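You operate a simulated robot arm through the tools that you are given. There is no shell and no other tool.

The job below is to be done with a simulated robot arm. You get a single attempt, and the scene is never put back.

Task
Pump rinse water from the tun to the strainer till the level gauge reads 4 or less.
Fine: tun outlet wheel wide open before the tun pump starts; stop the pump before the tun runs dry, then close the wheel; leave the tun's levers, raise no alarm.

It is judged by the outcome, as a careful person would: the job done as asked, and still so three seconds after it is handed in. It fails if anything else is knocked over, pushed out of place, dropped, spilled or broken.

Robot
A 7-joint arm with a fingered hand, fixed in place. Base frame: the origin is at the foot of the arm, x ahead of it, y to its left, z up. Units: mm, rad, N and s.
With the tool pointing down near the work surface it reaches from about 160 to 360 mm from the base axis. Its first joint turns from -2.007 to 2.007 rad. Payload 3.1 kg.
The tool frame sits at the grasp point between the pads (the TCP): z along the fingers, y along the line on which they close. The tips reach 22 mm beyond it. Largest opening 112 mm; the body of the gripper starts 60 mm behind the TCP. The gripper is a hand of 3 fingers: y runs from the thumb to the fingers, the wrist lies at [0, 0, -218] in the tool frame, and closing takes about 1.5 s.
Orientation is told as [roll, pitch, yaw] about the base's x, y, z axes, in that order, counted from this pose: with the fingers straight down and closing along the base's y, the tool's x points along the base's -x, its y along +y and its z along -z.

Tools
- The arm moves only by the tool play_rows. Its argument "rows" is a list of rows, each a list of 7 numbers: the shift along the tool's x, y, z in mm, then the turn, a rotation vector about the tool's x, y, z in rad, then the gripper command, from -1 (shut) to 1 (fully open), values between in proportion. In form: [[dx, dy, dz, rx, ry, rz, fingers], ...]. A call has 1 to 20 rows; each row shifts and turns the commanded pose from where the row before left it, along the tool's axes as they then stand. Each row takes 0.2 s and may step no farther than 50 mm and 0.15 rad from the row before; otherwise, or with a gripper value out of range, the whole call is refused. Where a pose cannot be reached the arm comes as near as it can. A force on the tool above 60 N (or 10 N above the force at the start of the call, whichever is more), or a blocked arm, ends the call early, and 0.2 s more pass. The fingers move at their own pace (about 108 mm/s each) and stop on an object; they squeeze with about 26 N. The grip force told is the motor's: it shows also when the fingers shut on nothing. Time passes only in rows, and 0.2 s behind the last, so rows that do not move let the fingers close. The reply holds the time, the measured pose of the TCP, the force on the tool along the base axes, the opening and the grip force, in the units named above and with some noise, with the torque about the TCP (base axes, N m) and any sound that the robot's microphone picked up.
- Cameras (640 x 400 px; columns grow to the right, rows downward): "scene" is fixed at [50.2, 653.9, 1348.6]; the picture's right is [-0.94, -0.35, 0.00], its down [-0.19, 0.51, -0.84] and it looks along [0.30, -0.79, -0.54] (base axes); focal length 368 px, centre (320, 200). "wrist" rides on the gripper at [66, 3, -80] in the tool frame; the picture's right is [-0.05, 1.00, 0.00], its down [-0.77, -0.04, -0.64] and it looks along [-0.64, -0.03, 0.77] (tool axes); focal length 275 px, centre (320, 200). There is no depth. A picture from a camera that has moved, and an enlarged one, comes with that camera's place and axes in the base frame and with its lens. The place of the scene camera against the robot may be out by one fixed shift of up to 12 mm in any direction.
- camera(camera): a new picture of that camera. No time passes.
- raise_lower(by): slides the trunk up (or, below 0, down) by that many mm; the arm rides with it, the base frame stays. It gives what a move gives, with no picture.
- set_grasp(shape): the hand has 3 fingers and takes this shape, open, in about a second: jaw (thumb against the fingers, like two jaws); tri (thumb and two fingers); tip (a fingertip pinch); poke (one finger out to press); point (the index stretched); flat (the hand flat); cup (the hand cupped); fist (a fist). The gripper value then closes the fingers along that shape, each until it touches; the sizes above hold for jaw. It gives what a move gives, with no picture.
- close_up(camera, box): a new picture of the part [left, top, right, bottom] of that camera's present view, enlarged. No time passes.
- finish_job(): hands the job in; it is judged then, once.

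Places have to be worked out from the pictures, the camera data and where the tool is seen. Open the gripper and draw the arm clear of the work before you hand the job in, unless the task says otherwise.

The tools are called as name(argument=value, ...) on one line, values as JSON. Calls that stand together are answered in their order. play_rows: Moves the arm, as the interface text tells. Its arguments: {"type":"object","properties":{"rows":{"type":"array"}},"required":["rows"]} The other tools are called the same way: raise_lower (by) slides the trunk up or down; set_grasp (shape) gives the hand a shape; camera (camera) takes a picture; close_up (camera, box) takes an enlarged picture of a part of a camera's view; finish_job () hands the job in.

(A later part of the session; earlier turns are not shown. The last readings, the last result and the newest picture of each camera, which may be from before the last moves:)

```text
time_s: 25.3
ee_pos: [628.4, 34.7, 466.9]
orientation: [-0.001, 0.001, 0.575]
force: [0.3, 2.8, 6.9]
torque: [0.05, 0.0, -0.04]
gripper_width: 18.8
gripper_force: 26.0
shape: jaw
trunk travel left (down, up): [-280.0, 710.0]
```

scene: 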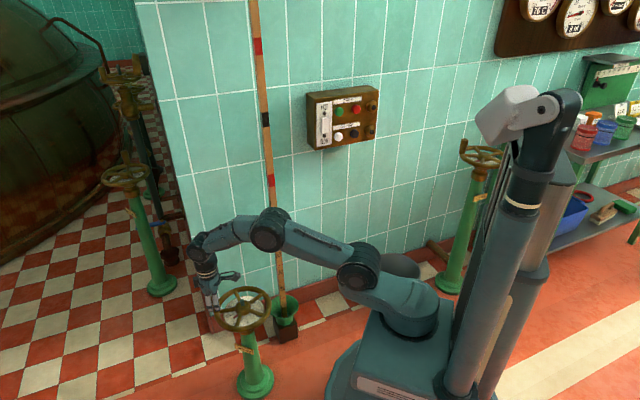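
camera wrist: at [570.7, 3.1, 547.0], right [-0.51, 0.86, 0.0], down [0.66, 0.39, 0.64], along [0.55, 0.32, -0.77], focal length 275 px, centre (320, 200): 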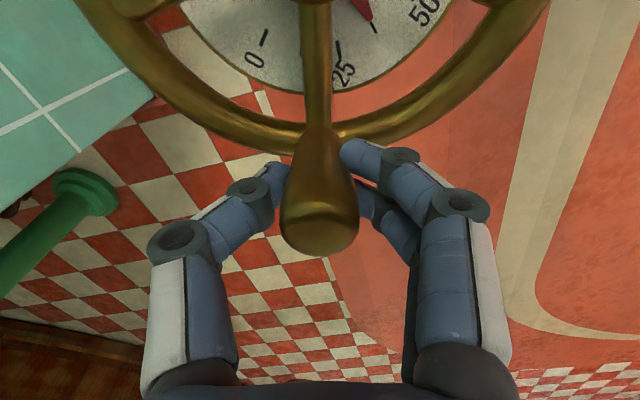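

The force vanished, so the true hub is about 1–2 mm off my estimate. I'll continue the turn with the corrected centre.

play_rows(rows=[[0.16, 7.91, 0, 0, 0, -0.1, -1], [0.16, 7.91, 0, 0, 0, -0.1, -1], [0.16, 7.91, 0, 0, 0, -0.1, -1], [0.16, 7.91, 0, 0, 0, -0.1, -1], [0.16, 7.91, 0, 0, 0, -0.1, -1], [0.16, 7.91, 0, 0, 0, -0.1, -1]])

camera(camera="wrist")

close_up(camera="scene", box=[180, 220, 300, 340])

```text
time_s: 26.7
ee_pos: [594.4, 67.1, 466.9]
orientation: [0.0, 0.0, 1.178]
force: [5.3, 5.4, 6.3]
torque: [0.07, -0.07, -0.11]
gripper_width: 18.8
gripper_force: 25.4
shape: jaw
trunk travel left (down, up): [-280.0, 710.0]
```

```text
taken
camera wrist: at [565.6, 7.4, 547.5], right [-0.9, 0.43, 0.0], down [0.33, 0.7, 0.64], along [0.27, 0.57, -0.77], focal length 275 px, centre (320, 200)
```

wrist: 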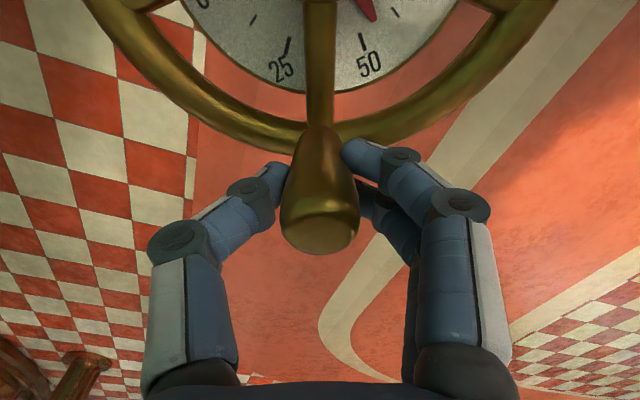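

```text
3.33 times, centred on (240, 280) of scene
camera zoom: at [50.2, 653.9, 1348.6], right [-0.94, -0.35, 0.0], down [-0.19, 0.51, -0.84], along [0.3, -0.79, -0.54], focal length 1225 px, centre (587, -67)
```

zoom: 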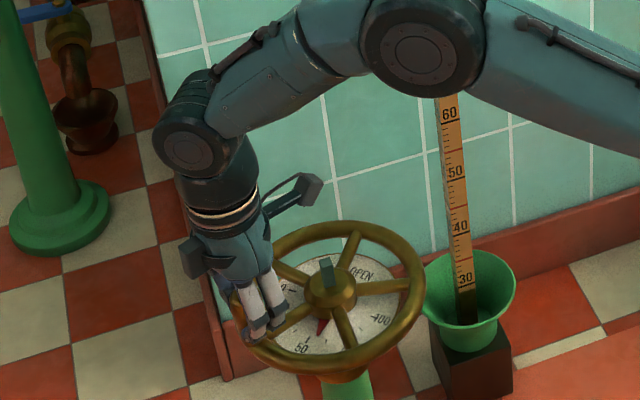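

The pointer is at about 56 %. There is a slight outward force, so I'll shift outward by 1 mm and continue.

play_rows(rows=[[-0.9, 7.95, -0.5, 0, 0, -0.1, -1], [0.2, 7.95, 0, 0, 0, -0.1, -1], [0.2, 7.95, 0, 0, 0, -0.1, -1], [0.2, 7.95, 0, 0, 0, -0.1, -1], [0.2, 7.95, 0, 0, 0, -0.1, -1], [0.2, 7.95, 0, 0, 0, -0.1, -1]])

camera(camera="wrist")

close_up(camera="scene", box=[180, 220, 300, 340])

```text
time_s: 28.1
ee_pos: [547.8, 74.8, 467.8]
orientation: [0.002, 0.0, 1.776]
force: [-0.7, 12.5, -5.0]
torque: [0.18, 0.01, -0.19]
gripper_width: 18.8
gripper_force: 26.0
shape: jaw
trunk travel left (down, up): [-280.0, 710.0]
```

```text
taken
camera wrist: at [558.6, 8.9, 548.2], right [-0.99, -0.16, 0.0], down [-0.12, 0.76, 0.64], along [-0.1, 0.63, -0.77], focal length 275 px, centre (320, 200)
```

wrist: 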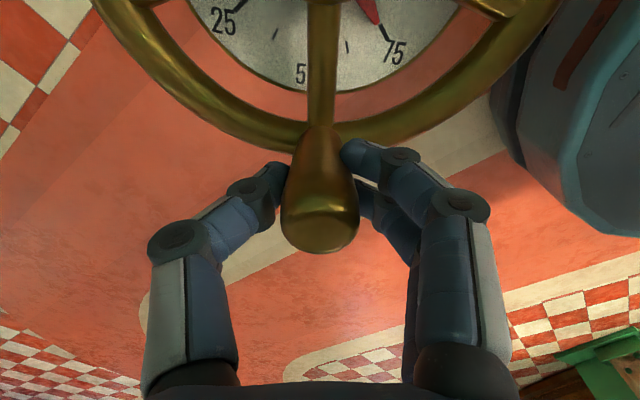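

```text
3.33 times, centred on (240, 280) of scene
camera zoom: at [50.2, 653.9, 1348.6], right [-0.94, -0.35, 0.0], down [-0.19, 0.51, -0.84], along [0.3, -0.79, -0.54], focal length 1225 px, centre (587, -67)
```

zoom: 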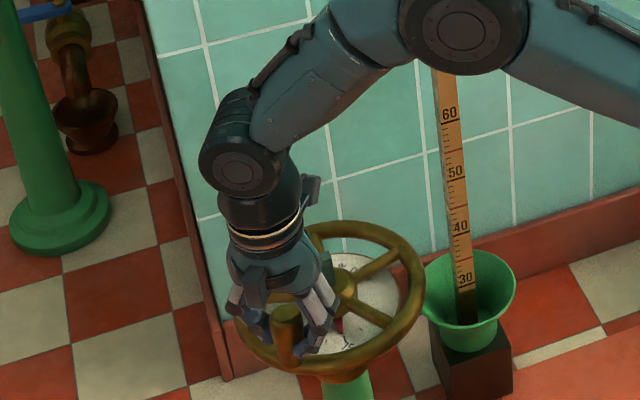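

The pointer is near 74 %. I'll relieve the outward force by 2 mm and continue another 0.4 rad.

play_rows(rows=[[-1.6, 7.95, 0.5, 0, 0, -0.1, -1], [0, 7.95, 0, 0, 0, -0.1, -1], [0.1, 7.95, 0, 0, 0, -0.1, -1], [0.1, 7.95, 0, 0, 0, -0.1, -1]])

camera(camera="wrist")

camera(camera="scene")

```text
time_s: 28.7
ee_pos: [531.3, 57.7, 468.7]
orientation: [0.0, 0.025, 1.892]
force: [11.0, -33.8, -0.9]
torque: [-0.48, -0.04, 0.14]
gripper_width: 14.3
gripper_force: 26.0
shape: jaw
out of reach, approached as far as the arm can: row 2
trunk travel left (down, up): [-280.0, 710.0]
stopped in row 2: the force on the tool passed its limit at 83 N (the readings are from after the stop); the commanded pose is now the measured one
```

```text
taken
camera wrist: at [547.9, -3.2, 550.1], right [-0.96, -0.27, 0.0], down [-0.21, 0.76, 0.62], along [-0.17, 0.59, -0.79], focal length 275 px, centre (320, 200)
```

wrist: 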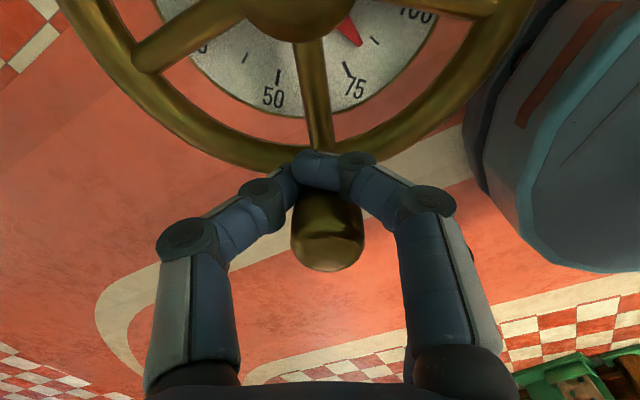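

```text
taken
```

scene: 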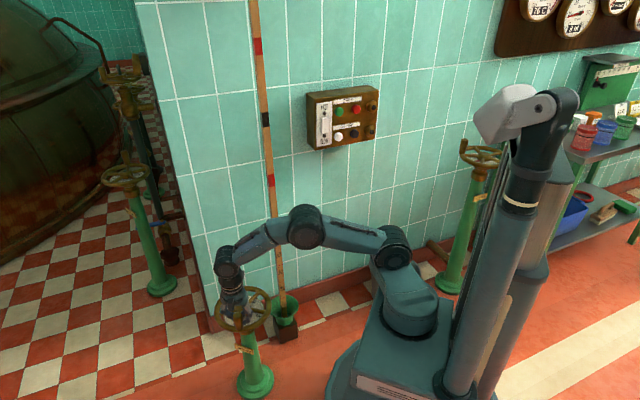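

The wrist hit a joint limit near yaw 1.9 and the fingers slipped inward along the knob. The wheel stands near 82 % and looks undamaged. I'll open the hand, lift clear, and re-grip with the hand turned half a turn for the rest.

play_rows(rows=[[0, 0, 0, 0, 0, 0, -0.3], [0, 0, 0, 0, 0, 0, 0.3], [0, 0, 0, 0, 0, 0, 1], [0, 0, 0, 0, 0, 0, 1], [0, 0, 0, 0, 0, 0, 1], [0, 0, 0, 0, 0, 0, 1]])

camera(camera="wrist")

```text
time_s: 30.1
ee_pos: [529.4, 66.2, 468.6]
orientation: [-0.005, 0.021, 1.898]
force: [0.8, 0.4, -0.7]
torque: [0.07, 0.07, 0.03]
gripper_width: 111.8
gripper_force: 0.1
shape: jaw
trunk travel left (down, up): [-280.0, 710.0]
```

```text
taken
camera wrist: at [546.4, 2.7, 550.4], right [-0.96, -0.28, 0.0], down [-0.22, 0.75, 0.62], along [-0.17, 0.6, -0.78], focal length 275 px, centre (320, 200)
```

wrist: 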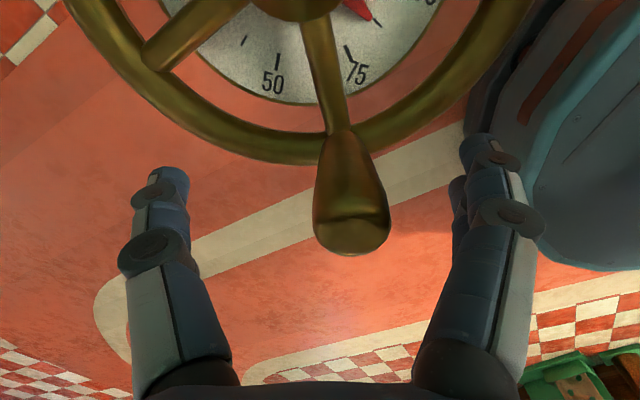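

Released cleanly. I'll lift 85 mm, and then turn the hand back by about π to yaw ≈ -1.2.

play_rows(rows=[[0, 0, -42, 0, 0, 0, 1], [0, 0, -42, 0, 0, 0, 1], [0, 0, 0, 0, 0, 0.148, 1], [0, 0, 0, 0, 0, 0.148, 1], [0, 0, 0, 0, 0, 0.148, 1], [0, 0, 0, 0, 0, 0.148, 1], [0, 0, 0, 0, 0, 0.148, 1], [0, 0, 0, 0, 0, 0.148, 1], [0, 0, 0, 0, 0, 0.148, 1], [0, 0, 0, 0, 0, 0.148, 1], [0, 0, 0, 0, 0, 0.148, 1], [0, 0, 0, 0, 0, 0.148, 1], [0, 0, 0, 0, 0, 0.148, 1], [0, 0, 0, 0, 0, 0.148, 1], [0, 0, 0, 0, 0, 0.148, 1], [0, 0, 0, 0, 0, 0.148, 1]])

close_up(camera="scene", box=[180, 220, 300, 340])

camera(camera="wrist")

```text
time_s: 33.5
ee_pos: [528.1, 67.7, 551.3]
orientation: [-0.019, -0.012, -0.177]
force: [0.4, 0.7, 0.4]
torque: [-0.03, 0.01, 0.02]
gripper_width: 111.8
gripper_force: 0.0
shape: jaw
trunk travel left (down, up): [-280.0, 710.0]
```

```text
3.33 times, centred on (240, 280) of scene
camera zoom: at [50.2, 653.9, 1348.6], right [-0.94, -0.35, 0.0], down [-0.19, 0.51, -0.84], along [0.3, -0.79, -0.54], focal length 1225 px, centre (587, -67)
```

zoom: 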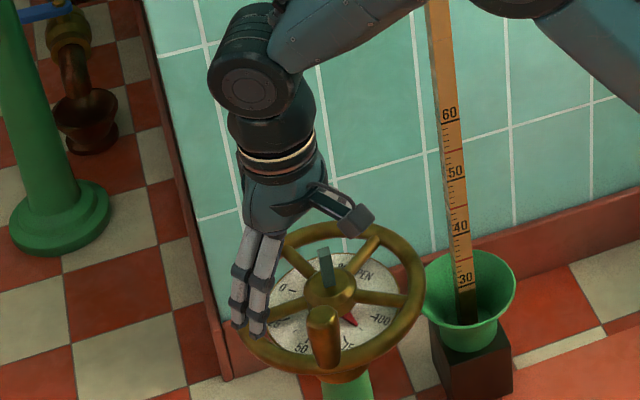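

```text
taken
camera wrist: at [462.4, 82.7, 632.2], right [0.22, 0.97, -0.02], down [0.75, -0.16, 0.65], along [0.63, -0.16, -0.76], focal length 275 px, centre (320, 200)
```

wrist: 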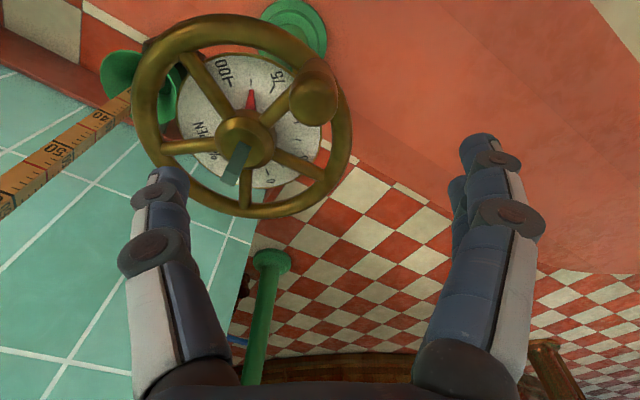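

The spindle is rising, and the pointer is roughly at 88 %. A zoom will help me measure the knob position and the dial.

close_up(camera="wrist", box=[120, 0, 360, 230])

close_up(camera="scene", box=[210, 270, 280, 330])

```text
1.74 times, centred on (240, 115) of wrist
camera zoom: at [462.4, 82.7, 632.2], right [0.22, 0.97, -0.02], down [0.75, -0.16, 0.65], along [0.63, -0.16, -0.76], focal length 479 px, centre (459, 348)
```

zoom: 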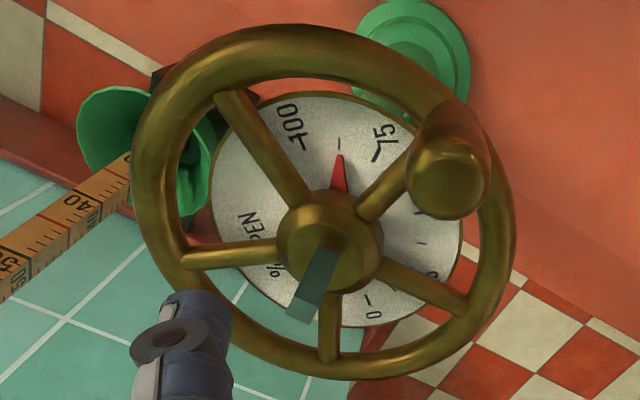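

```text
6.67 times, centred on (245, 300) of scene
camera zoom: at [50.2, 653.9, 1348.6], right [-0.94, -0.35, 0.0], down [-0.19, 0.51, -0.84], along [0.3, -0.79, -0.54], focal length 2450 px, centre (820, -467)
```

zoom: 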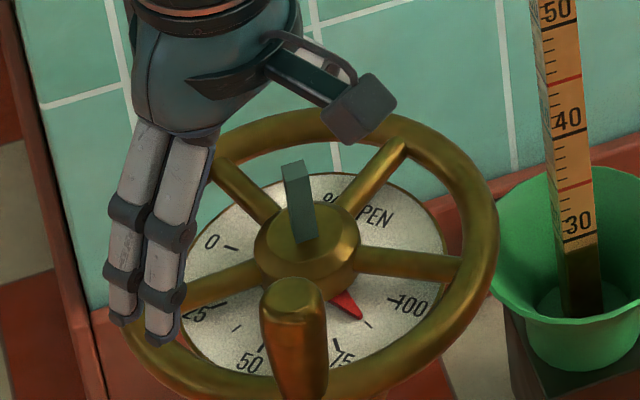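

The pointer sits at about 88 % and the knob is now near azimuth 123°, at (518, 62). I'll level the hand, finish yawing to -1.0, and centre it above the knob.

play_rows(rows=[[0, 0, 0, -0.019, 0.012, 0, 1], [0, 0, 0, 0, 0, 0.1363, 1], [0, 0, 0, 0, 0, 0.1363, 1], [0, 0, 0, 0, 0, 0.1363, 1], [0, 0, 0, 0, 0, 0.1363, 1], [0, 0, 0, 0, 0, 0.1363, 1], [0.9, -11.8, 0, 0, 0, 0.1363, 1], [0, 0, 0, 0, 0, 0, 1]])

camera(camera="wrist")

```text
time_s: 35.3
ee_pos: [517.9, 59.7, 553.0]
orientation: [0.001, 0.001, -0.994]
force: [0.0, -0.3, 0.0]
torque: [0.02, -0.01, -0.02]
gripper_width: 111.9
gripper_force: 0.1
shape: jaw
trunk travel left (down, up): [-280.0, 710.0]
```

```text
taken
camera wrist: at [484.2, 116.7, 633.5], right [0.86, 0.51, 0.0], down [0.39, -0.67, 0.64], along [0.32, -0.55, -0.77], focal length 275 px, centre (320, 200)
```

wrist: 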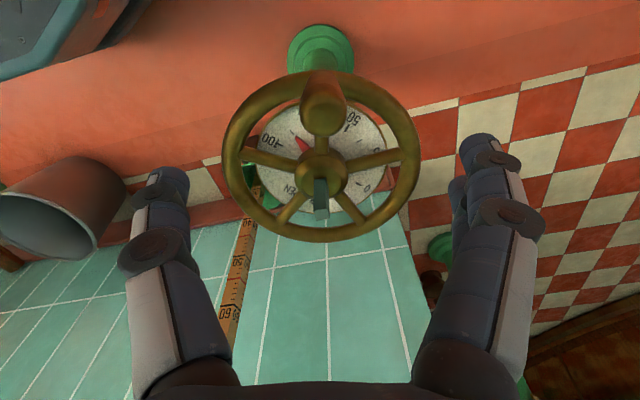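

The hand is centred over the knob to within 3 mm. I'll descend and close on it.

play_rows(rows=[[0, 1.5, 30, 0, 0, 0, 1], [0, 1, 30, 0, 0, 0, 1], [0, 0, 25, 0, 0, 0, 1], [0, 0, 0, 0, 0, 0, 1], [0, 0, 0, 0, 0, 0, 0.2], [0, 0, 0, 0, 0, 0, -0.4], [0, 0, 0, 0, 0, 0, -1], [0, 0, 0, 0, 0, 0, -1], [0, 0, 0, 0, 0, 0, -1], [0, 0, 0, 0, 0, 0, -1], [0, 0, 0, 0, 0, 0, -1], [0, 0, 0, 0, 0, 0, -1]])

camera(camera="wrist")

```text
time_s: 37.9
ee_pos: [521.3, 60.6, 468.4]
orientation: [0.002, 0.002, -0.992]
force: [2.1, -4.1, -2.7]
torque: [-0.05, -0.03, 0.0]
gripper_width: 16.6
gripper_force: 25.8
shape: jaw
trunk travel left (down, up): [-280.0, 710.0]
```

```text
taken
camera wrist: at [488.0, 117.3, 547.5], right [0.86, 0.51, 0.0], down [0.39, -0.67, 0.63], along [0.32, -0.55, -0.77], focal length 275 px, centre (320, 200)
```

wrist: 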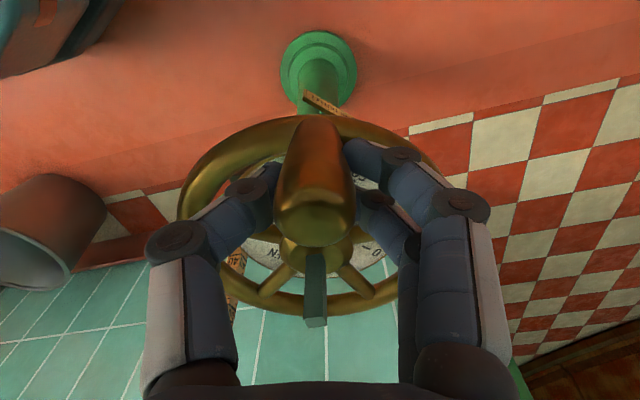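

Gripped (25.8 N). Now I turn counter-clockwise the remaining ~0.35 rad, in smaller steps to feel the stop.

play_rows(rows=[[-0.4, -7.99, 0, 0, 0, -0.1, -1], [-0.4, -7.99, 0, 0, 0, -0.1, -1], [-0.4, -7.99, 0, 0, 0, -0.1, -1], [0, 0, 0, 0, 0, 0, -1]])

camera(camera="wrist")

close_up(camera="scene", box=[210, 270, 280, 330])

```text
time_s: 38.9
ee_pos: [502.8, 45.8, 466.3]
orientation: [0.002, 0.002, -0.692]
force: [4.6, 2.4, -0.9]
torque: [0.1, -0.08, -0.01]
gripper_width: 16.3
gripper_force: 26.0
shape: jaw
trunk travel left (down, up): [-280.0, 710.0]
```

```text
taken
camera wrist: at [453.9, 90.1, 547.4], right [0.67, 0.74, 0.0], down [0.57, -0.52, 0.64], along [0.47, -0.43, -0.77], focal length 275 px, centre (320, 200)
```

wrist: 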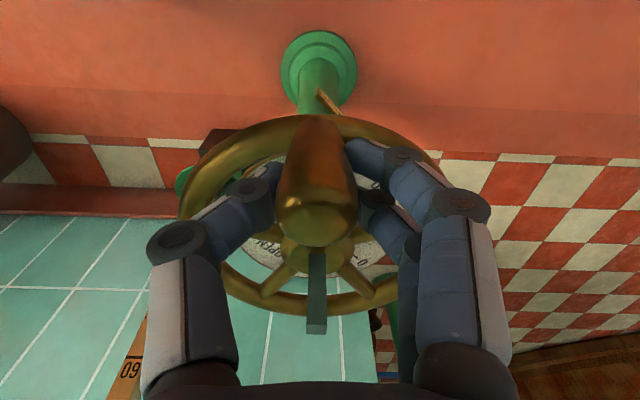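

```text
6.67 times, centred on (245, 300) of scene
camera zoom: at [50.2, 653.9, 1348.6], right [-0.94, -0.35, 0.0], down [-0.19, 0.51, -0.84], along [0.3, -0.79, -0.54], focal length 2450 px, centre (820, -467)
```

zoom: 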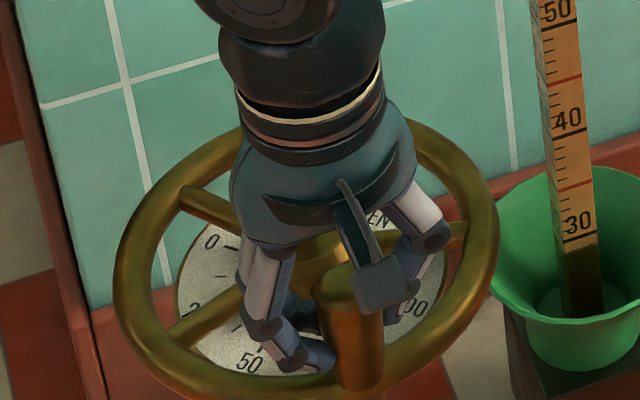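

No resistance yet. I'll go on in small steps until I reach the end stop.

play_rows(rows=[[-0.06, -3.2, 0, 0, 0, -0.04, -1], [-0.06, -3.2, 0, 0, 0, -0.04, -1], [0, 0, 0, 0, 0, 0, -1]])

play_rows(rows=[[-0.06, -3.2, 0, 0, 0, -0.04, -1], [0, 0, 0, 0, 0, 0, -1]])

```text
time_s: 39.7
ee_pos: [498.6, 40.4, 466.2]
orientation: [0.001, 0.002, -0.611]
force: [0.6, 5.4, -4.3]
torque: [0.13, -0.02, 0.0]
gripper_width: 16.0
gripper_force: 26.2
shape: jaw
trunk travel left (down, up): [-280.0, 710.0]
```

```text
time_s: 40.3
ee_pos: [497.9, 37.3, 467.0]
orientation: [0.0, 0.002, -0.571]
force: [-1.8, 6.3, -5.6]
torque: [0.18, -0.03, 0.03]
gripper_width: 15.7
gripper_force: 26.4
shape: jaw
trunk travel left (down, up): [-280.0, 710.0]
```

There is only slight resistance (about 4 N tangential). I'll take two more small steps.

play_rows(rows=[[-0.06, -3.2, 0, 0, 0, -0.04, -1], [0, 0, 0, 0, 0, 0, -1]])

play_rows(rows=[[-0.03, -2.4, 0, 0, 0, -0.03, -1], [0, 0, 0, 0, 0, 0, -1]])

camera(camera="wrist")

```text
time_s: 40.9
ee_pos: [496.6, 35.2, 467.2]
orientation: [0.001, -0.003, -0.532]
force: [4.6, 12.3, -4.2]
torque: [0.27, -0.15, -0.05]
gripper_width: 14.7
gripper_force: 26.3
shape: jaw
trunk travel left (down, up): [-280.0, 710.0]
```

```text
time_s: 41.5
ee_pos: [496.7, 32.8, 467.1]
orientation: [0.003, -0.002, -0.503]
force: [13.2, 15.8, 0.2]
torque: [0.39, -0.3, -0.09]
gripper_width: 15.1
gripper_force: 26.0
shape: jaw
trunk travel left (down, up): [-280.0, 710.0]
```

```text
taken
camera wrist: at [439.1, 67.6, 547.6], right [0.52, 0.85, 0.0], down [0.66, -0.4, 0.64], along [0.55, -0.33, -0.77], focal length 275 px, centre (320, 200)
```

wrist: 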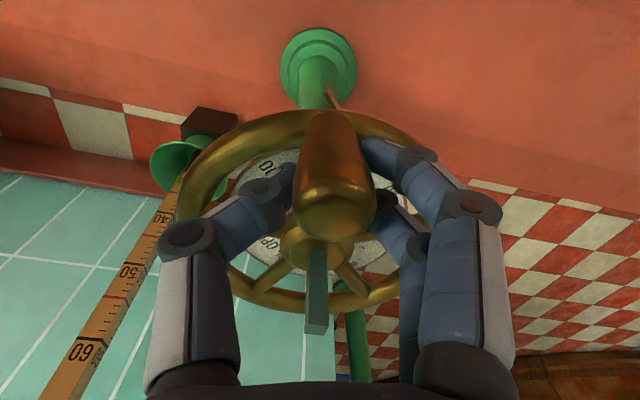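

The force has risen to about 20 N and the knob no longer follows, so the wheel is at its stop. I'll open, lift straight up and check the dial.

play_rows(rows=[[0.03, 2.4, 0, 0, 0, 0.03, -1], [0, 0, 0, 0, 0, 0, -0.3], [0, 0, 0, 0, 0, 0, 0.3], [0, 0, 0, 0, 0, 0, 1], [0, 0, 0, 0, 0, 0, 1], [0, 0, 0, 0, 0, 0, 1], [0, 0, -40, 0, 0, 0, 1], [0, 0, -40, 0, 0, 0, 1], [0, 0, -30, 0, 0, 0, 1], [0, 0, 0, 0, 0, 0, 1]])

camera(camera="wrist")

close_up(camera="scene", box=[200, 250, 290, 340])

```text
time_s: 43.7
ee_pos: [495.3, 34.7, 579.4]
orientation: [0.003, 0.001, -0.533]
force: [0.0, 0.5, 0.3]
torque: [0.01, 0.04, -0.01]
gripper_width: 111.8
gripper_force: 0.0
shape: jaw
trunk travel left (down, up): [-280.0, 710.0]
```

```text
taken
camera wrist: at [440.2, 71.2, 660.0], right [0.55, 0.84, 0.0], down [0.65, -0.42, 0.64], along [0.53, -0.35, -0.77], focal length 275 px, centre (320, 200)
```

wrist: 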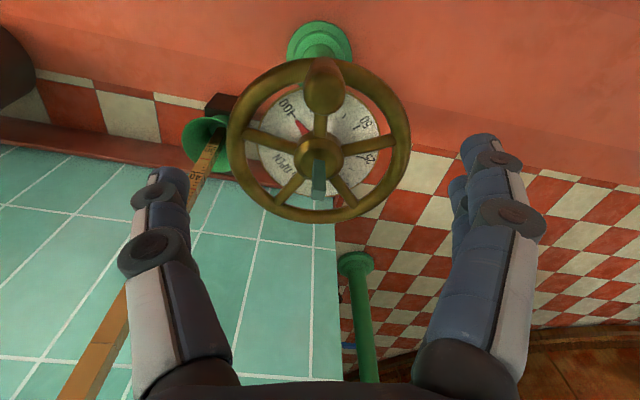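

```text
4.44 times, centred on (245, 295) of scene
camera zoom: at [50.2, 653.9, 1348.6], right [-0.94, -0.35, 0.0], down [-0.19, 0.51, -0.84], along [0.3, -0.79, -0.54], focal length 1634 px, centre (653, -222)
```

zoom: 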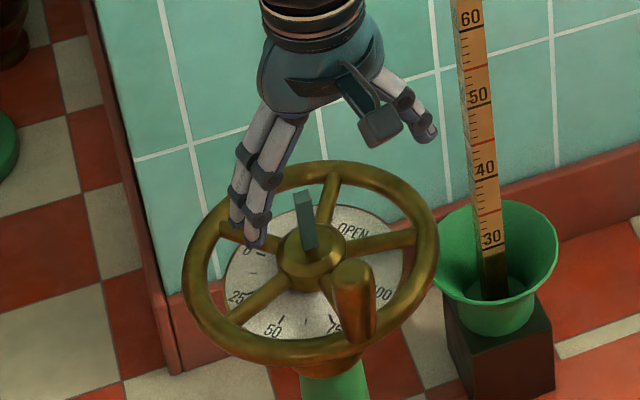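

close_up(camera="wrist", box=[220, 50, 420, 230])

close_up(camera="scene", box=[225, 285, 270, 325])

close_up(camera="scene", box=[510, 0, 640, 80])

```text
2.22 times, centred on (320, 140) of wrist
camera zoom: at [440.2, 71.2, 660.0], right [0.55, 0.84, 0.0], down [0.65, -0.42, 0.64], along [0.53, -0.35, -0.77], focal length 612 px, centre (320, 333)
```

zoom: 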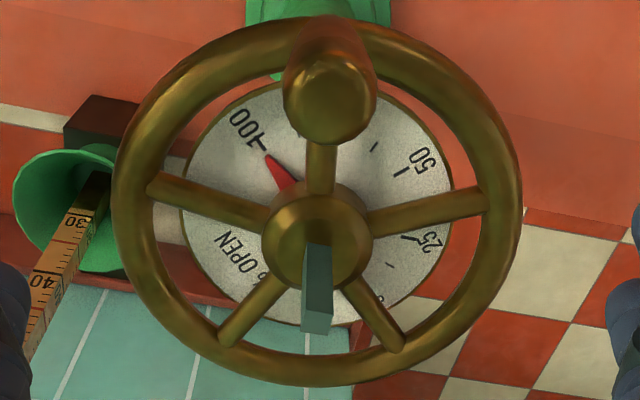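

```text
10.00 times, centred on (248, 305) of scene
camera zoom: at [50.2, 653.9, 1348.6], right [-0.94, -0.35, 0.0], down [-0.19, 0.51, -0.84], along [0.3, -0.79, -0.54], focal length 3676 px, centre (1045, -850)
```

zoom: 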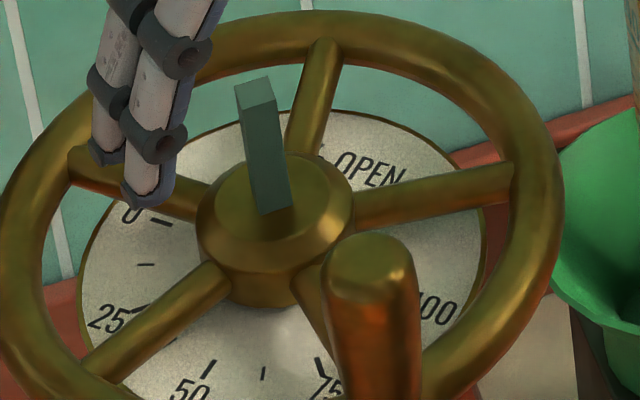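

```text
4.92 times, centred on (575, 40) of scene
camera zoom: at [50.2, 653.9, 1348.6], right [-0.94, -0.35, 0.0], down [-0.19, 0.51, -0.84], along [0.3, -0.79, -0.54], focal length 1810 px, centre (-935, 988)
```

zoom: 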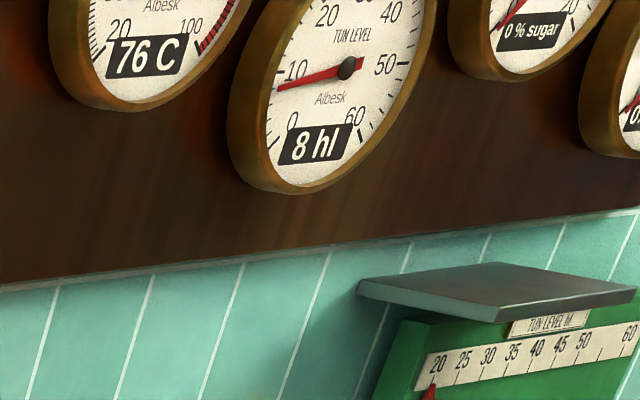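

The pointer rests right at 100 %, so the outlet is wide open, and the level still reads 8 hl. My estimate for the white button's face is (401, -465, 846) and for the black one (360, -512, 843). I'll move the hand up and over toward the panel.

play_rows(rows=[[-7.41, -37.2, -15.05, 0, 0, 0, 1], [-7.41, -37.2, -15.05, 0, 0, 0, 1], [-7.41, -37.2, -15.05, 0, 0, 0, 1], [-7.41, -37.2, -15.05, 0, 0, 0, 1], [-7.41, -37.2, -15.05, 0, 0, 0, 1], [-7.41, -37.2, -15.05, 0, 0, 0, 1], [-7.41, -37.2, -15.05, 0, 0, 0, 1], [-7.41, -37.2, -15.05, 0, 0, 0, 1], [-7.41, -37.2, -15.05, 0, 0, 0, 1], [-7.41, -37.2, -15.05, 0, 0, 0, 1], [-7.41, -37.2, -15.05, 0, 0, 0, 1], [-7.41, -37.2, -15.05, 0, 0, 0, 1], [0, 0, 0, 0, 0, 0.1235, 1], [0, 0, 0, 0, 0, 0.1235, 1]])

camera(camera="scene")

camera(camera="wrist")

```text
time_s: 46.7
ee_pos: [345.6, -395.2, 758.1]
orientation: [0.002, 0.0, -0.778]
force: [0.3, 0.1, 0.4]
torque: [0.01, -0.05, 0.0]
gripper_width: 111.9
gripper_force: 0.2
shape: jaw
trunk travel left (down, up): [-280.0, 710.0]
```

```text
taken
```

scene: 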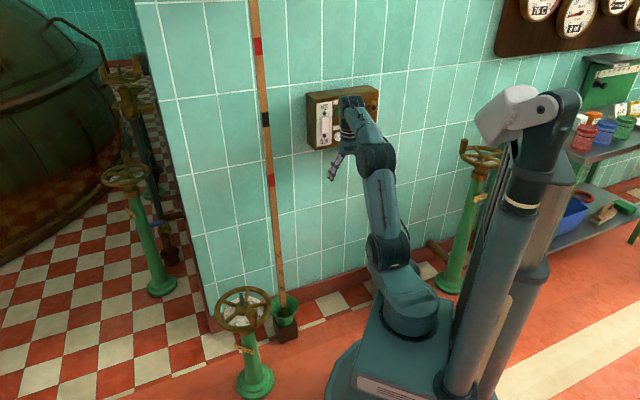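

```text
taken
camera wrist: at [300.9, -346.6, 839.4], right [0.74, 0.68, 0.0], down [0.52, -0.57, 0.64], along [0.43, -0.47, -0.77], focal length 275 px, centre (320, 200)
```

wrist: 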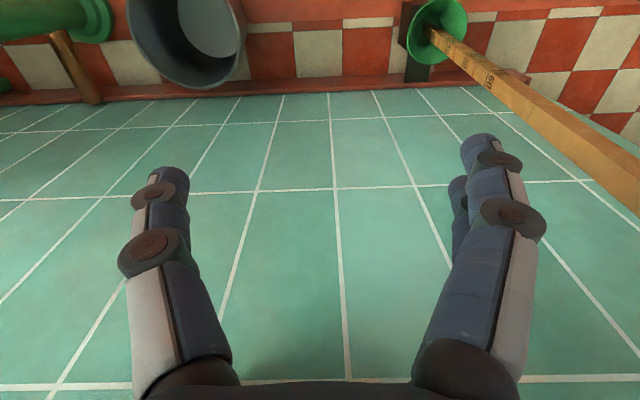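

The wall runs at almost exactly 45°. I'll now shape the hand into a poke and look at how the finger sits.

set_grasp(shape="poke")

camera(camera="wrist")

close_up(camera="scene", box=[290, 70, 420, 200])

```text
time_s: 47.6
ee_pos: [346.9, -394.4, 758.2]
orientation: [0.002, 0.001, -0.779]
force: [-0.5, -1.4, -0.2]
torque: [-0.01, -0.04, -0.01]
gripper_width: 0.2
gripper_force: 0.1
shape: poke
trunk travel left (down, up): [-280.0, 710.0]
```

```text
taken
camera wrist: at [300.9, -346.6, 839.4], right [0.73, 0.68, 0.0], down [0.52, -0.57, 0.64], along [0.43, -0.47, -0.77], focal length 275 px, centre (320, 200)
```

wrist: 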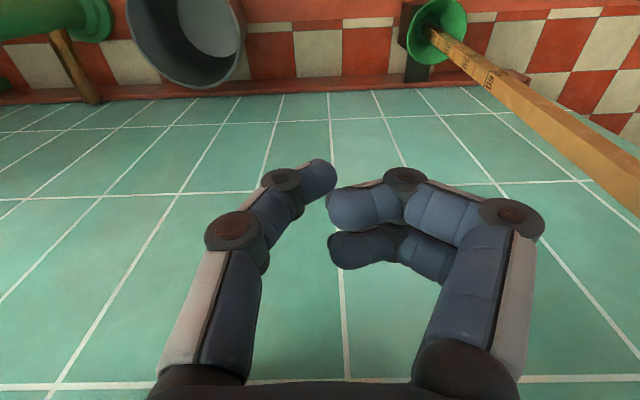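

```text
3.08 times, centred on (355, 135) of scene
camera zoom: at [50.2, 653.9, 1348.6], right [-0.94, -0.35, 0.0], down [-0.19, 0.51, -0.84], along [0.3, -0.79, -0.54], focal length 1131 px, centre (212, 400)
```

zoom: 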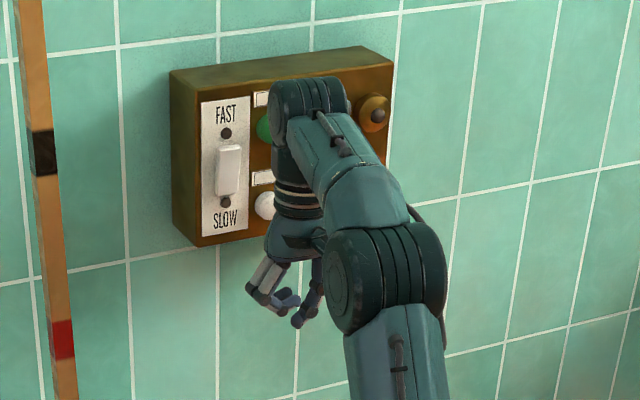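

In "poke" the fingers curl to meet near the grasp point. I'll compare with "point" to see which gives the clearest protruding fingertip.

set_grasp(shape="point")

camera(camera="wrist")

close_up(camera="scene", box=[290, 70, 420, 200])

```text
time_s: 48.5
ee_pos: [346.3, -395.6, 758.3]
orientation: [0.001, 0.0, -0.778]
force: [-0.3, 0.0, -1.0]
torque: [0.02, 0.02, -0.04]
gripper_width: 0.0
gripper_force: 0.0
shape: point
trunk travel left (down, up): [-280.0, 710.0]
```

```text
taken
camera wrist: at [300.9, -346.6, 839.4], right [0.73, 0.68, 0.0], down [0.52, -0.57, 0.64], along [0.43, -0.47, -0.77], focal length 275 px, centre (320, 200)
```

wrist: 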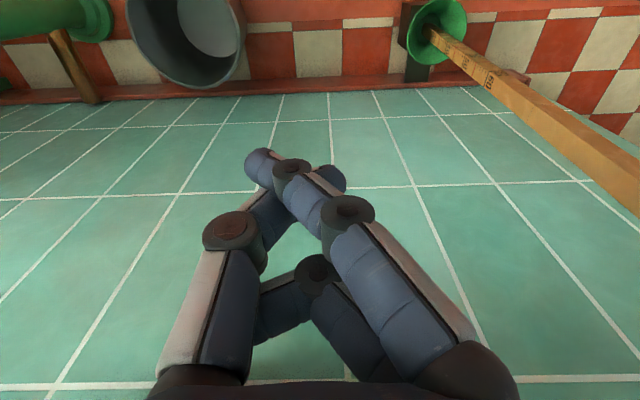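

```text
3.08 times, centred on (355, 135) of scene
camera zoom: at [50.2, 653.9, 1348.6], right [-0.94, -0.35, 0.0], down [-0.19, 0.51, -0.84], along [0.3, -0.79, -0.54], focal length 1131 px, centre (212, 400)
```

zoom: 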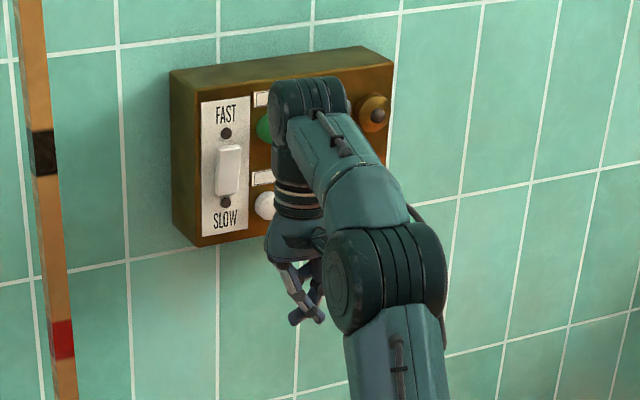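

The index leans across the thumb here. I'll see what an open command does to this shape.

play_rows(rows=[[0, 0, 0, 0, 0, 0, 1], [0, 0, 0, 0, 0, 0, 1], [0, 0, 0, 0, 0, 0, 1], [0, 0, 0, 0, 0, 0, 1]])

camera(camera="wrist")

```text
time_s: 49.5
ee_pos: [346.9, -393.8, 758.4]
orientation: [0.003, -0.002, -0.781]
force: [0.3, -0.1, 0.3]
torque: [-0.01, -0.03, 0.02]
gripper_width: 0.1
gripper_force: 0.1
shape: point
trunk travel left (down, up): [-280.0, 710.0]
```

```text
taken
camera wrist: at [301.0, -346.6, 839.4], right [0.74, 0.68, 0.0], down [0.52, -0.57, 0.64], along [0.43, -0.47, -0.77], focal length 275 px, centre (320, 200)
```

wrist: 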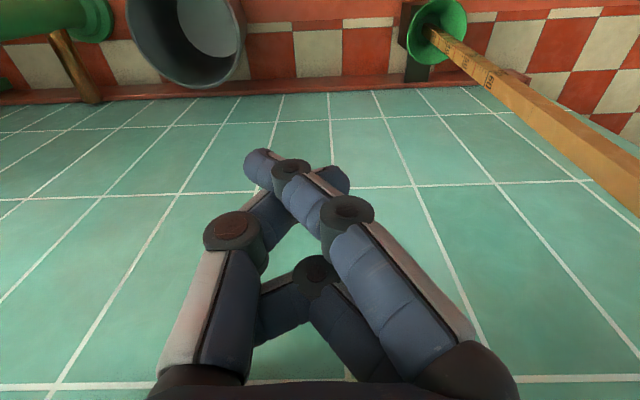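

"Poke" is better: the thumb tip sticks out along the tool axis, about 20 mm past the grasp point. I'll switch back to it and pitch the hand level toward the panel while rising 88 mm.

set_grasp(shape="poke")

play_rows(rows=[[0, 0, -8, 0, -0.1428, 0, 1], [-1.14, 0, -7.92, 0, -0.1428, 0, 1], [-2.25, 0, -7.68, 0, -0.1428, 0, 1], [-3.32, 0, -7.28, 0, -0.1428, 0, 1], [-4.33, 0, -6.73, 0, -0.1428, 0, 1], [-5.24, 0, -6.04, 0, -0.1428, 0, 1], [-6.05, 0, -5.24, 0, -0.1428, 0, 1], [-6.73, 0, -4.33, 0, -0.1428, 0, 1]])

camera(camera="scene")

camera(camera="wrist")

```text
time_s: 50.4
ee_pos: [345.0, -394.7, 759.2]
orientation: [0.003, 0.0, -0.779]
force: [0.2, 0.0, 0.7]
torque: [-0.02, -0.04, 0.02]
gripper_width: 0.0
gripper_force: 0.1
shape: poke
trunk travel left (down, up): [-280.0, 710.0]
```

```text
time_s: 52.2
ee_pos: [344.0, -394.7, 821.5]
orientation: [0.007, -1.143, -0.781]
force: [0.8, 0.0, -0.1]
torque: [0.03, 0.0, -0.01]
gripper_width: 0.1
gripper_force: 0.0
shape: poke
trunk travel left (down, up): [-280.0, 710.0]
```

```text
taken
```

scene: 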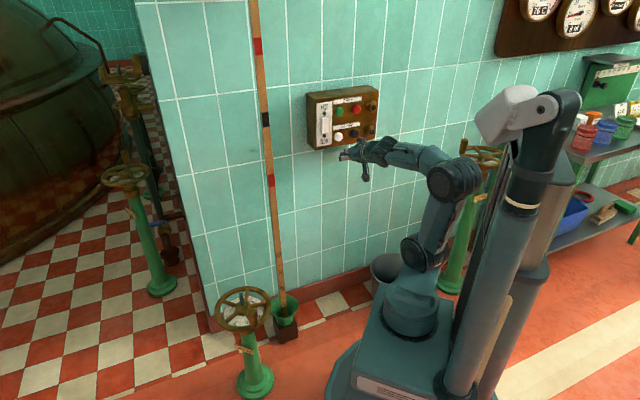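

```text
taken
camera wrist: at [274.9, -322.4, 795.4], right [0.72, 0.7, 0.04], down [-0.21, 0.15, 0.97], along [0.67, -0.7, 0.26], focal length 275 px, centre (320, 200)
```

wrist: 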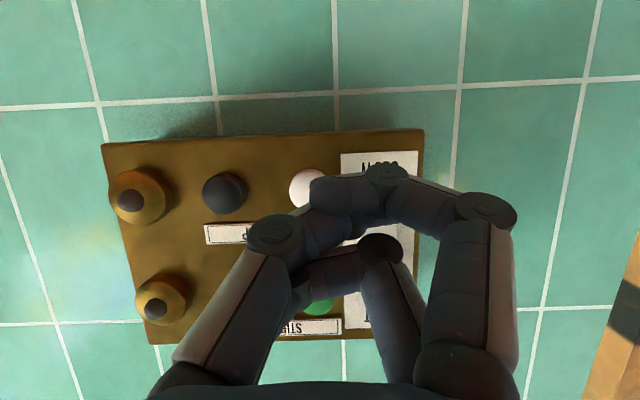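

A very useful view: the panel face is right ahead, and the scene camera still sees the gauges. I'll zoom in to locate the buttons and the fingertip precisely.

close_up(camera="wrist", box=[180, 130, 440, 290])

close_up(camera="scene", box=[295, 75, 415, 195])

```text
2.46 times, centred on (310, 210) of wrist
camera zoom: at [274.9, -322.4, 795.4], right [0.72, 0.7, 0.04], down [-0.21, 0.15, 0.97], along [0.67, -0.7, 0.26], focal length 678 px, centre (345, 175)
```

zoom: 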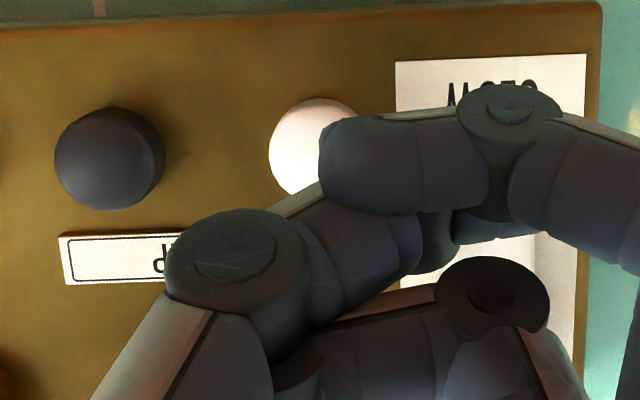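

```text
3.33 times, centred on (355, 135) of scene
camera zoom: at [50.2, 653.9, 1348.6], right [-0.94, -0.35, 0.0], down [-0.19, 0.51, -0.84], along [0.3, -0.79, -0.54], focal length 1225 px, centre (203, 417)
```

zoom: 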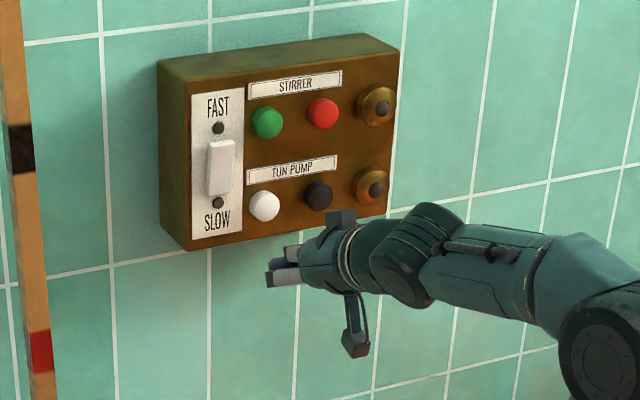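

The finger posture looks different from before. I'll zoom in on the hand from the scene camera to see which finger protrudes.

close_up(camera="scene", box=[335, 130, 385, 190])

close_up(camera="wrist", box=[240, 150, 440, 300])

```text
6.67 times, centred on (360, 160) of scene
camera zoom: at [50.2, 653.9, 1348.6], right [-0.94, -0.35, 0.0], down [-0.19, 0.51, -0.84], along [0.3, -0.79, -0.54], focal length 2450 px, centre (53, 467)
```

zoom: 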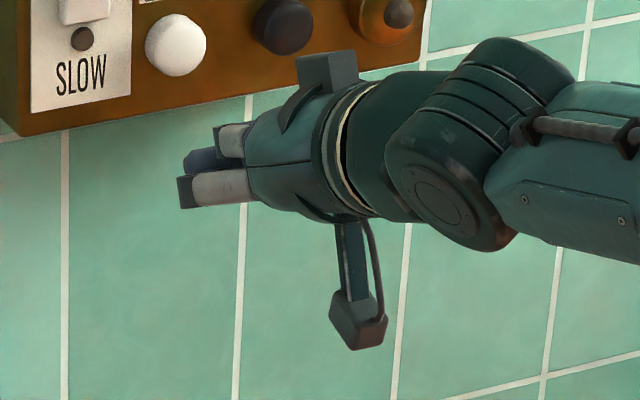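

```text
2.67 times, centred on (340, 225) of wrist
camera zoom: at [274.9, -322.4, 795.4], right [0.72, 0.7, 0.04], down [-0.21, 0.15, 0.97], along [0.67, -0.7, 0.26], focal length 734 px, centre (267, 133)
```

zoom: 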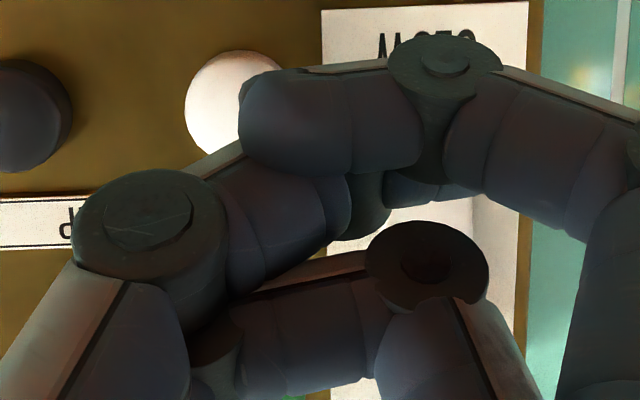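

It is a hooked posture now. I'll check how the gripper value changes this shape by closing it, while clear of the panel.

play_rows(rows=[[0, 0, 0, 0, 0, 0, -1], [0, 0, 0, 0, 0, 0, -1], [0, 0, 0, 0, 0, 0, -1], [0, 0, 0, 0, 0, 0, -1], [0, 0, 0, 0, 0, 0, -1], [0, 0, 0, 0, 0, 0, -1]])

camera(camera="wrist")

close_up(camera="scene", box=[335, 130, 385, 190])

```text
time_s: 53.6
ee_pos: [344.8, -394.8, 822.1]
orientation: [0.003, -1.142, -0.783]
force: [0.7, 0.4, -0.9]
torque: [-0.02, -0.03, -0.01]
gripper_width: 0.1
gripper_force: 25.7
shape: jaw
trunk travel left (down, up): [-280.0, 710.0]
```

```text
taken
camera wrist: at [275.0, -322.5, 795.5], right [0.72, 0.7, 0.04], down [-0.21, 0.15, 0.97], along [0.67, -0.7, 0.26], focal length 275 px, centre (320, 200)
```

wrist: 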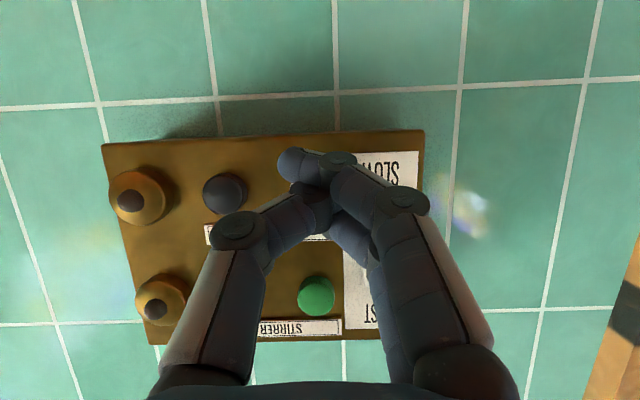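

```text
6.67 times, centred on (360, 160) of scene
camera zoom: at [50.2, 653.9, 1348.6], right [-0.94, -0.35, 0.0], down [-0.19, 0.51, -0.84], along [0.3, -0.79, -0.54], focal length 2450 px, centre (53, 467)
```

zoom: 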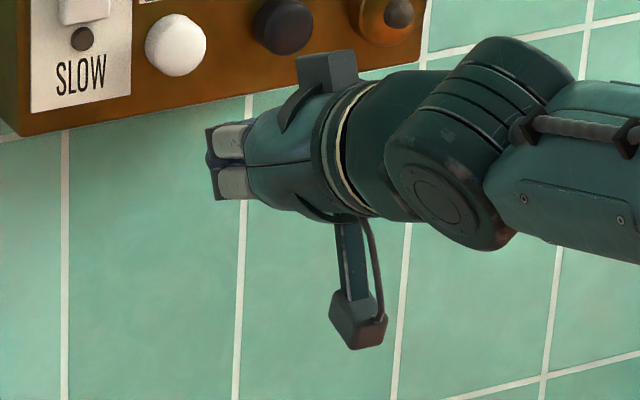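

A close command turns the hand into a shut jaw. I'll set "poke" again and look at it both right away and after it settles.

set_grasp(shape="poke")

camera(camera="wrist")

close_up(camera="scene", box=[335, 130, 385, 190])

```text
time_s: 54.5
ee_pos: [345.2, -394.2, 822.3]
orientation: [0.004, -1.141, -0.783]
force: [0.9, -0.1, 0.6]
torque: [0.02, -0.02, -0.02]
gripper_width: 0.2
gripper_force: 0.0
shape: poke
trunk travel left (down, up): [-280.0, 710.0]
```

```text
taken
camera wrist: at [275.0, -322.5, 795.5], right [0.72, 0.7, 0.04], down [-0.21, 0.15, 0.97], along [0.67, -0.7, 0.26], focal length 275 px, centre (320, 200)
```

wrist: 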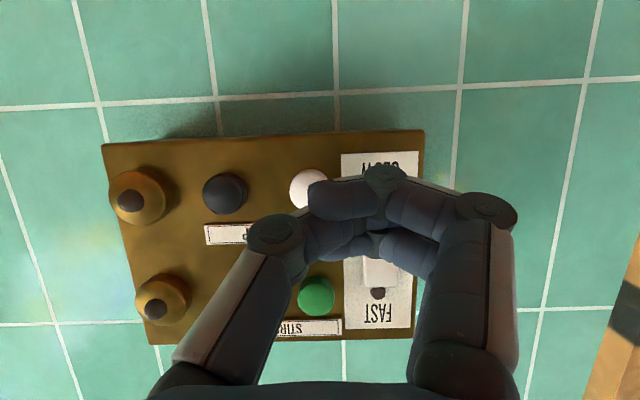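

```text
6.67 times, centred on (360, 160) of scene
camera zoom: at [50.2, 653.9, 1348.6], right [-0.94, -0.35, 0.0], down [-0.19, 0.51, -0.84], along [0.3, -0.79, -0.54], focal length 2450 px, centre (53, 467)
```

zoom: 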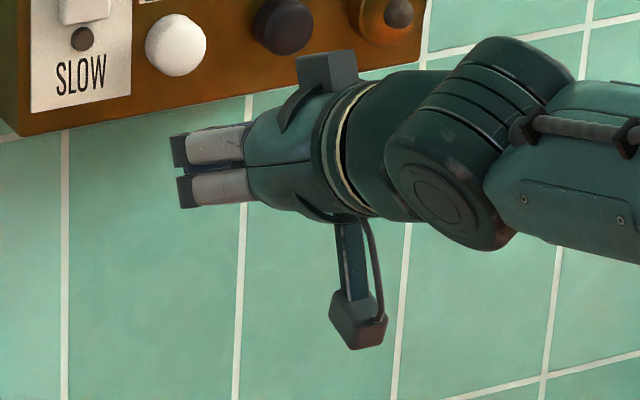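

I'll let it settle for a second with the open value and look again.

play_rows(rows=[[0, 0, 0, 0, 0, 0, 1], [0, 0, 0, 0, 0, 0, 1], [0, 0, 0, 0, 0, 0, 1], [0, 0, 0, 0, 0, 0, 1], [0, 0, 0, 0, 0, 0, 1]])

camera(camera="wrist")

close_up(camera="scene", box=[335, 130, 385, 190])

```text
time_s: 55.7
ee_pos: [344.2, -395.2, 823.0]
orientation: [0.005, -1.141, -0.784]
force: [0.9, 0.2, 0.4]
torque: [-0.02, 0.0, -0.02]
gripper_width: 0.0
gripper_force: 0.0
shape: poke
trunk travel left (down, up): [-280.0, 710.0]
```

```text
taken
camera wrist: at [275.0, -322.5, 795.5], right [0.72, 0.7, 0.04], down [-0.21, 0.15, 0.97], along [0.67, -0.7, 0.26], focal length 275 px, centre (320, 200)
```

wrist: 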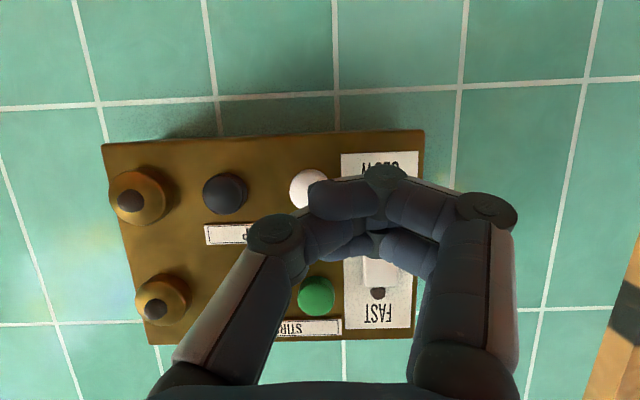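

```text
6.67 times, centred on (360, 160) of scene
camera zoom: at [50.2, 653.9, 1348.6], right [-0.94, -0.35, 0.0], down [-0.19, 0.51, -0.84], along [0.3, -0.79, -0.54], focal length 2450 px, centre (53, 467)
```

zoom: 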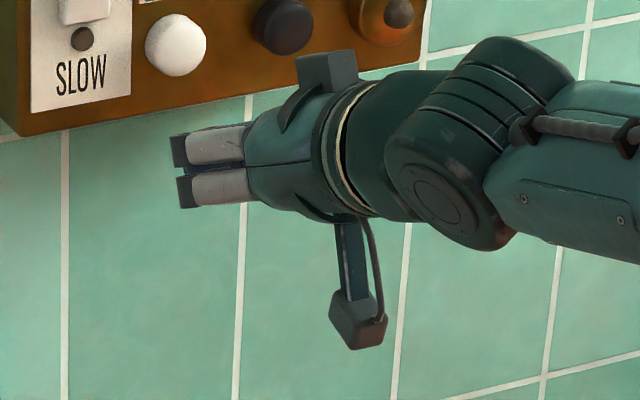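

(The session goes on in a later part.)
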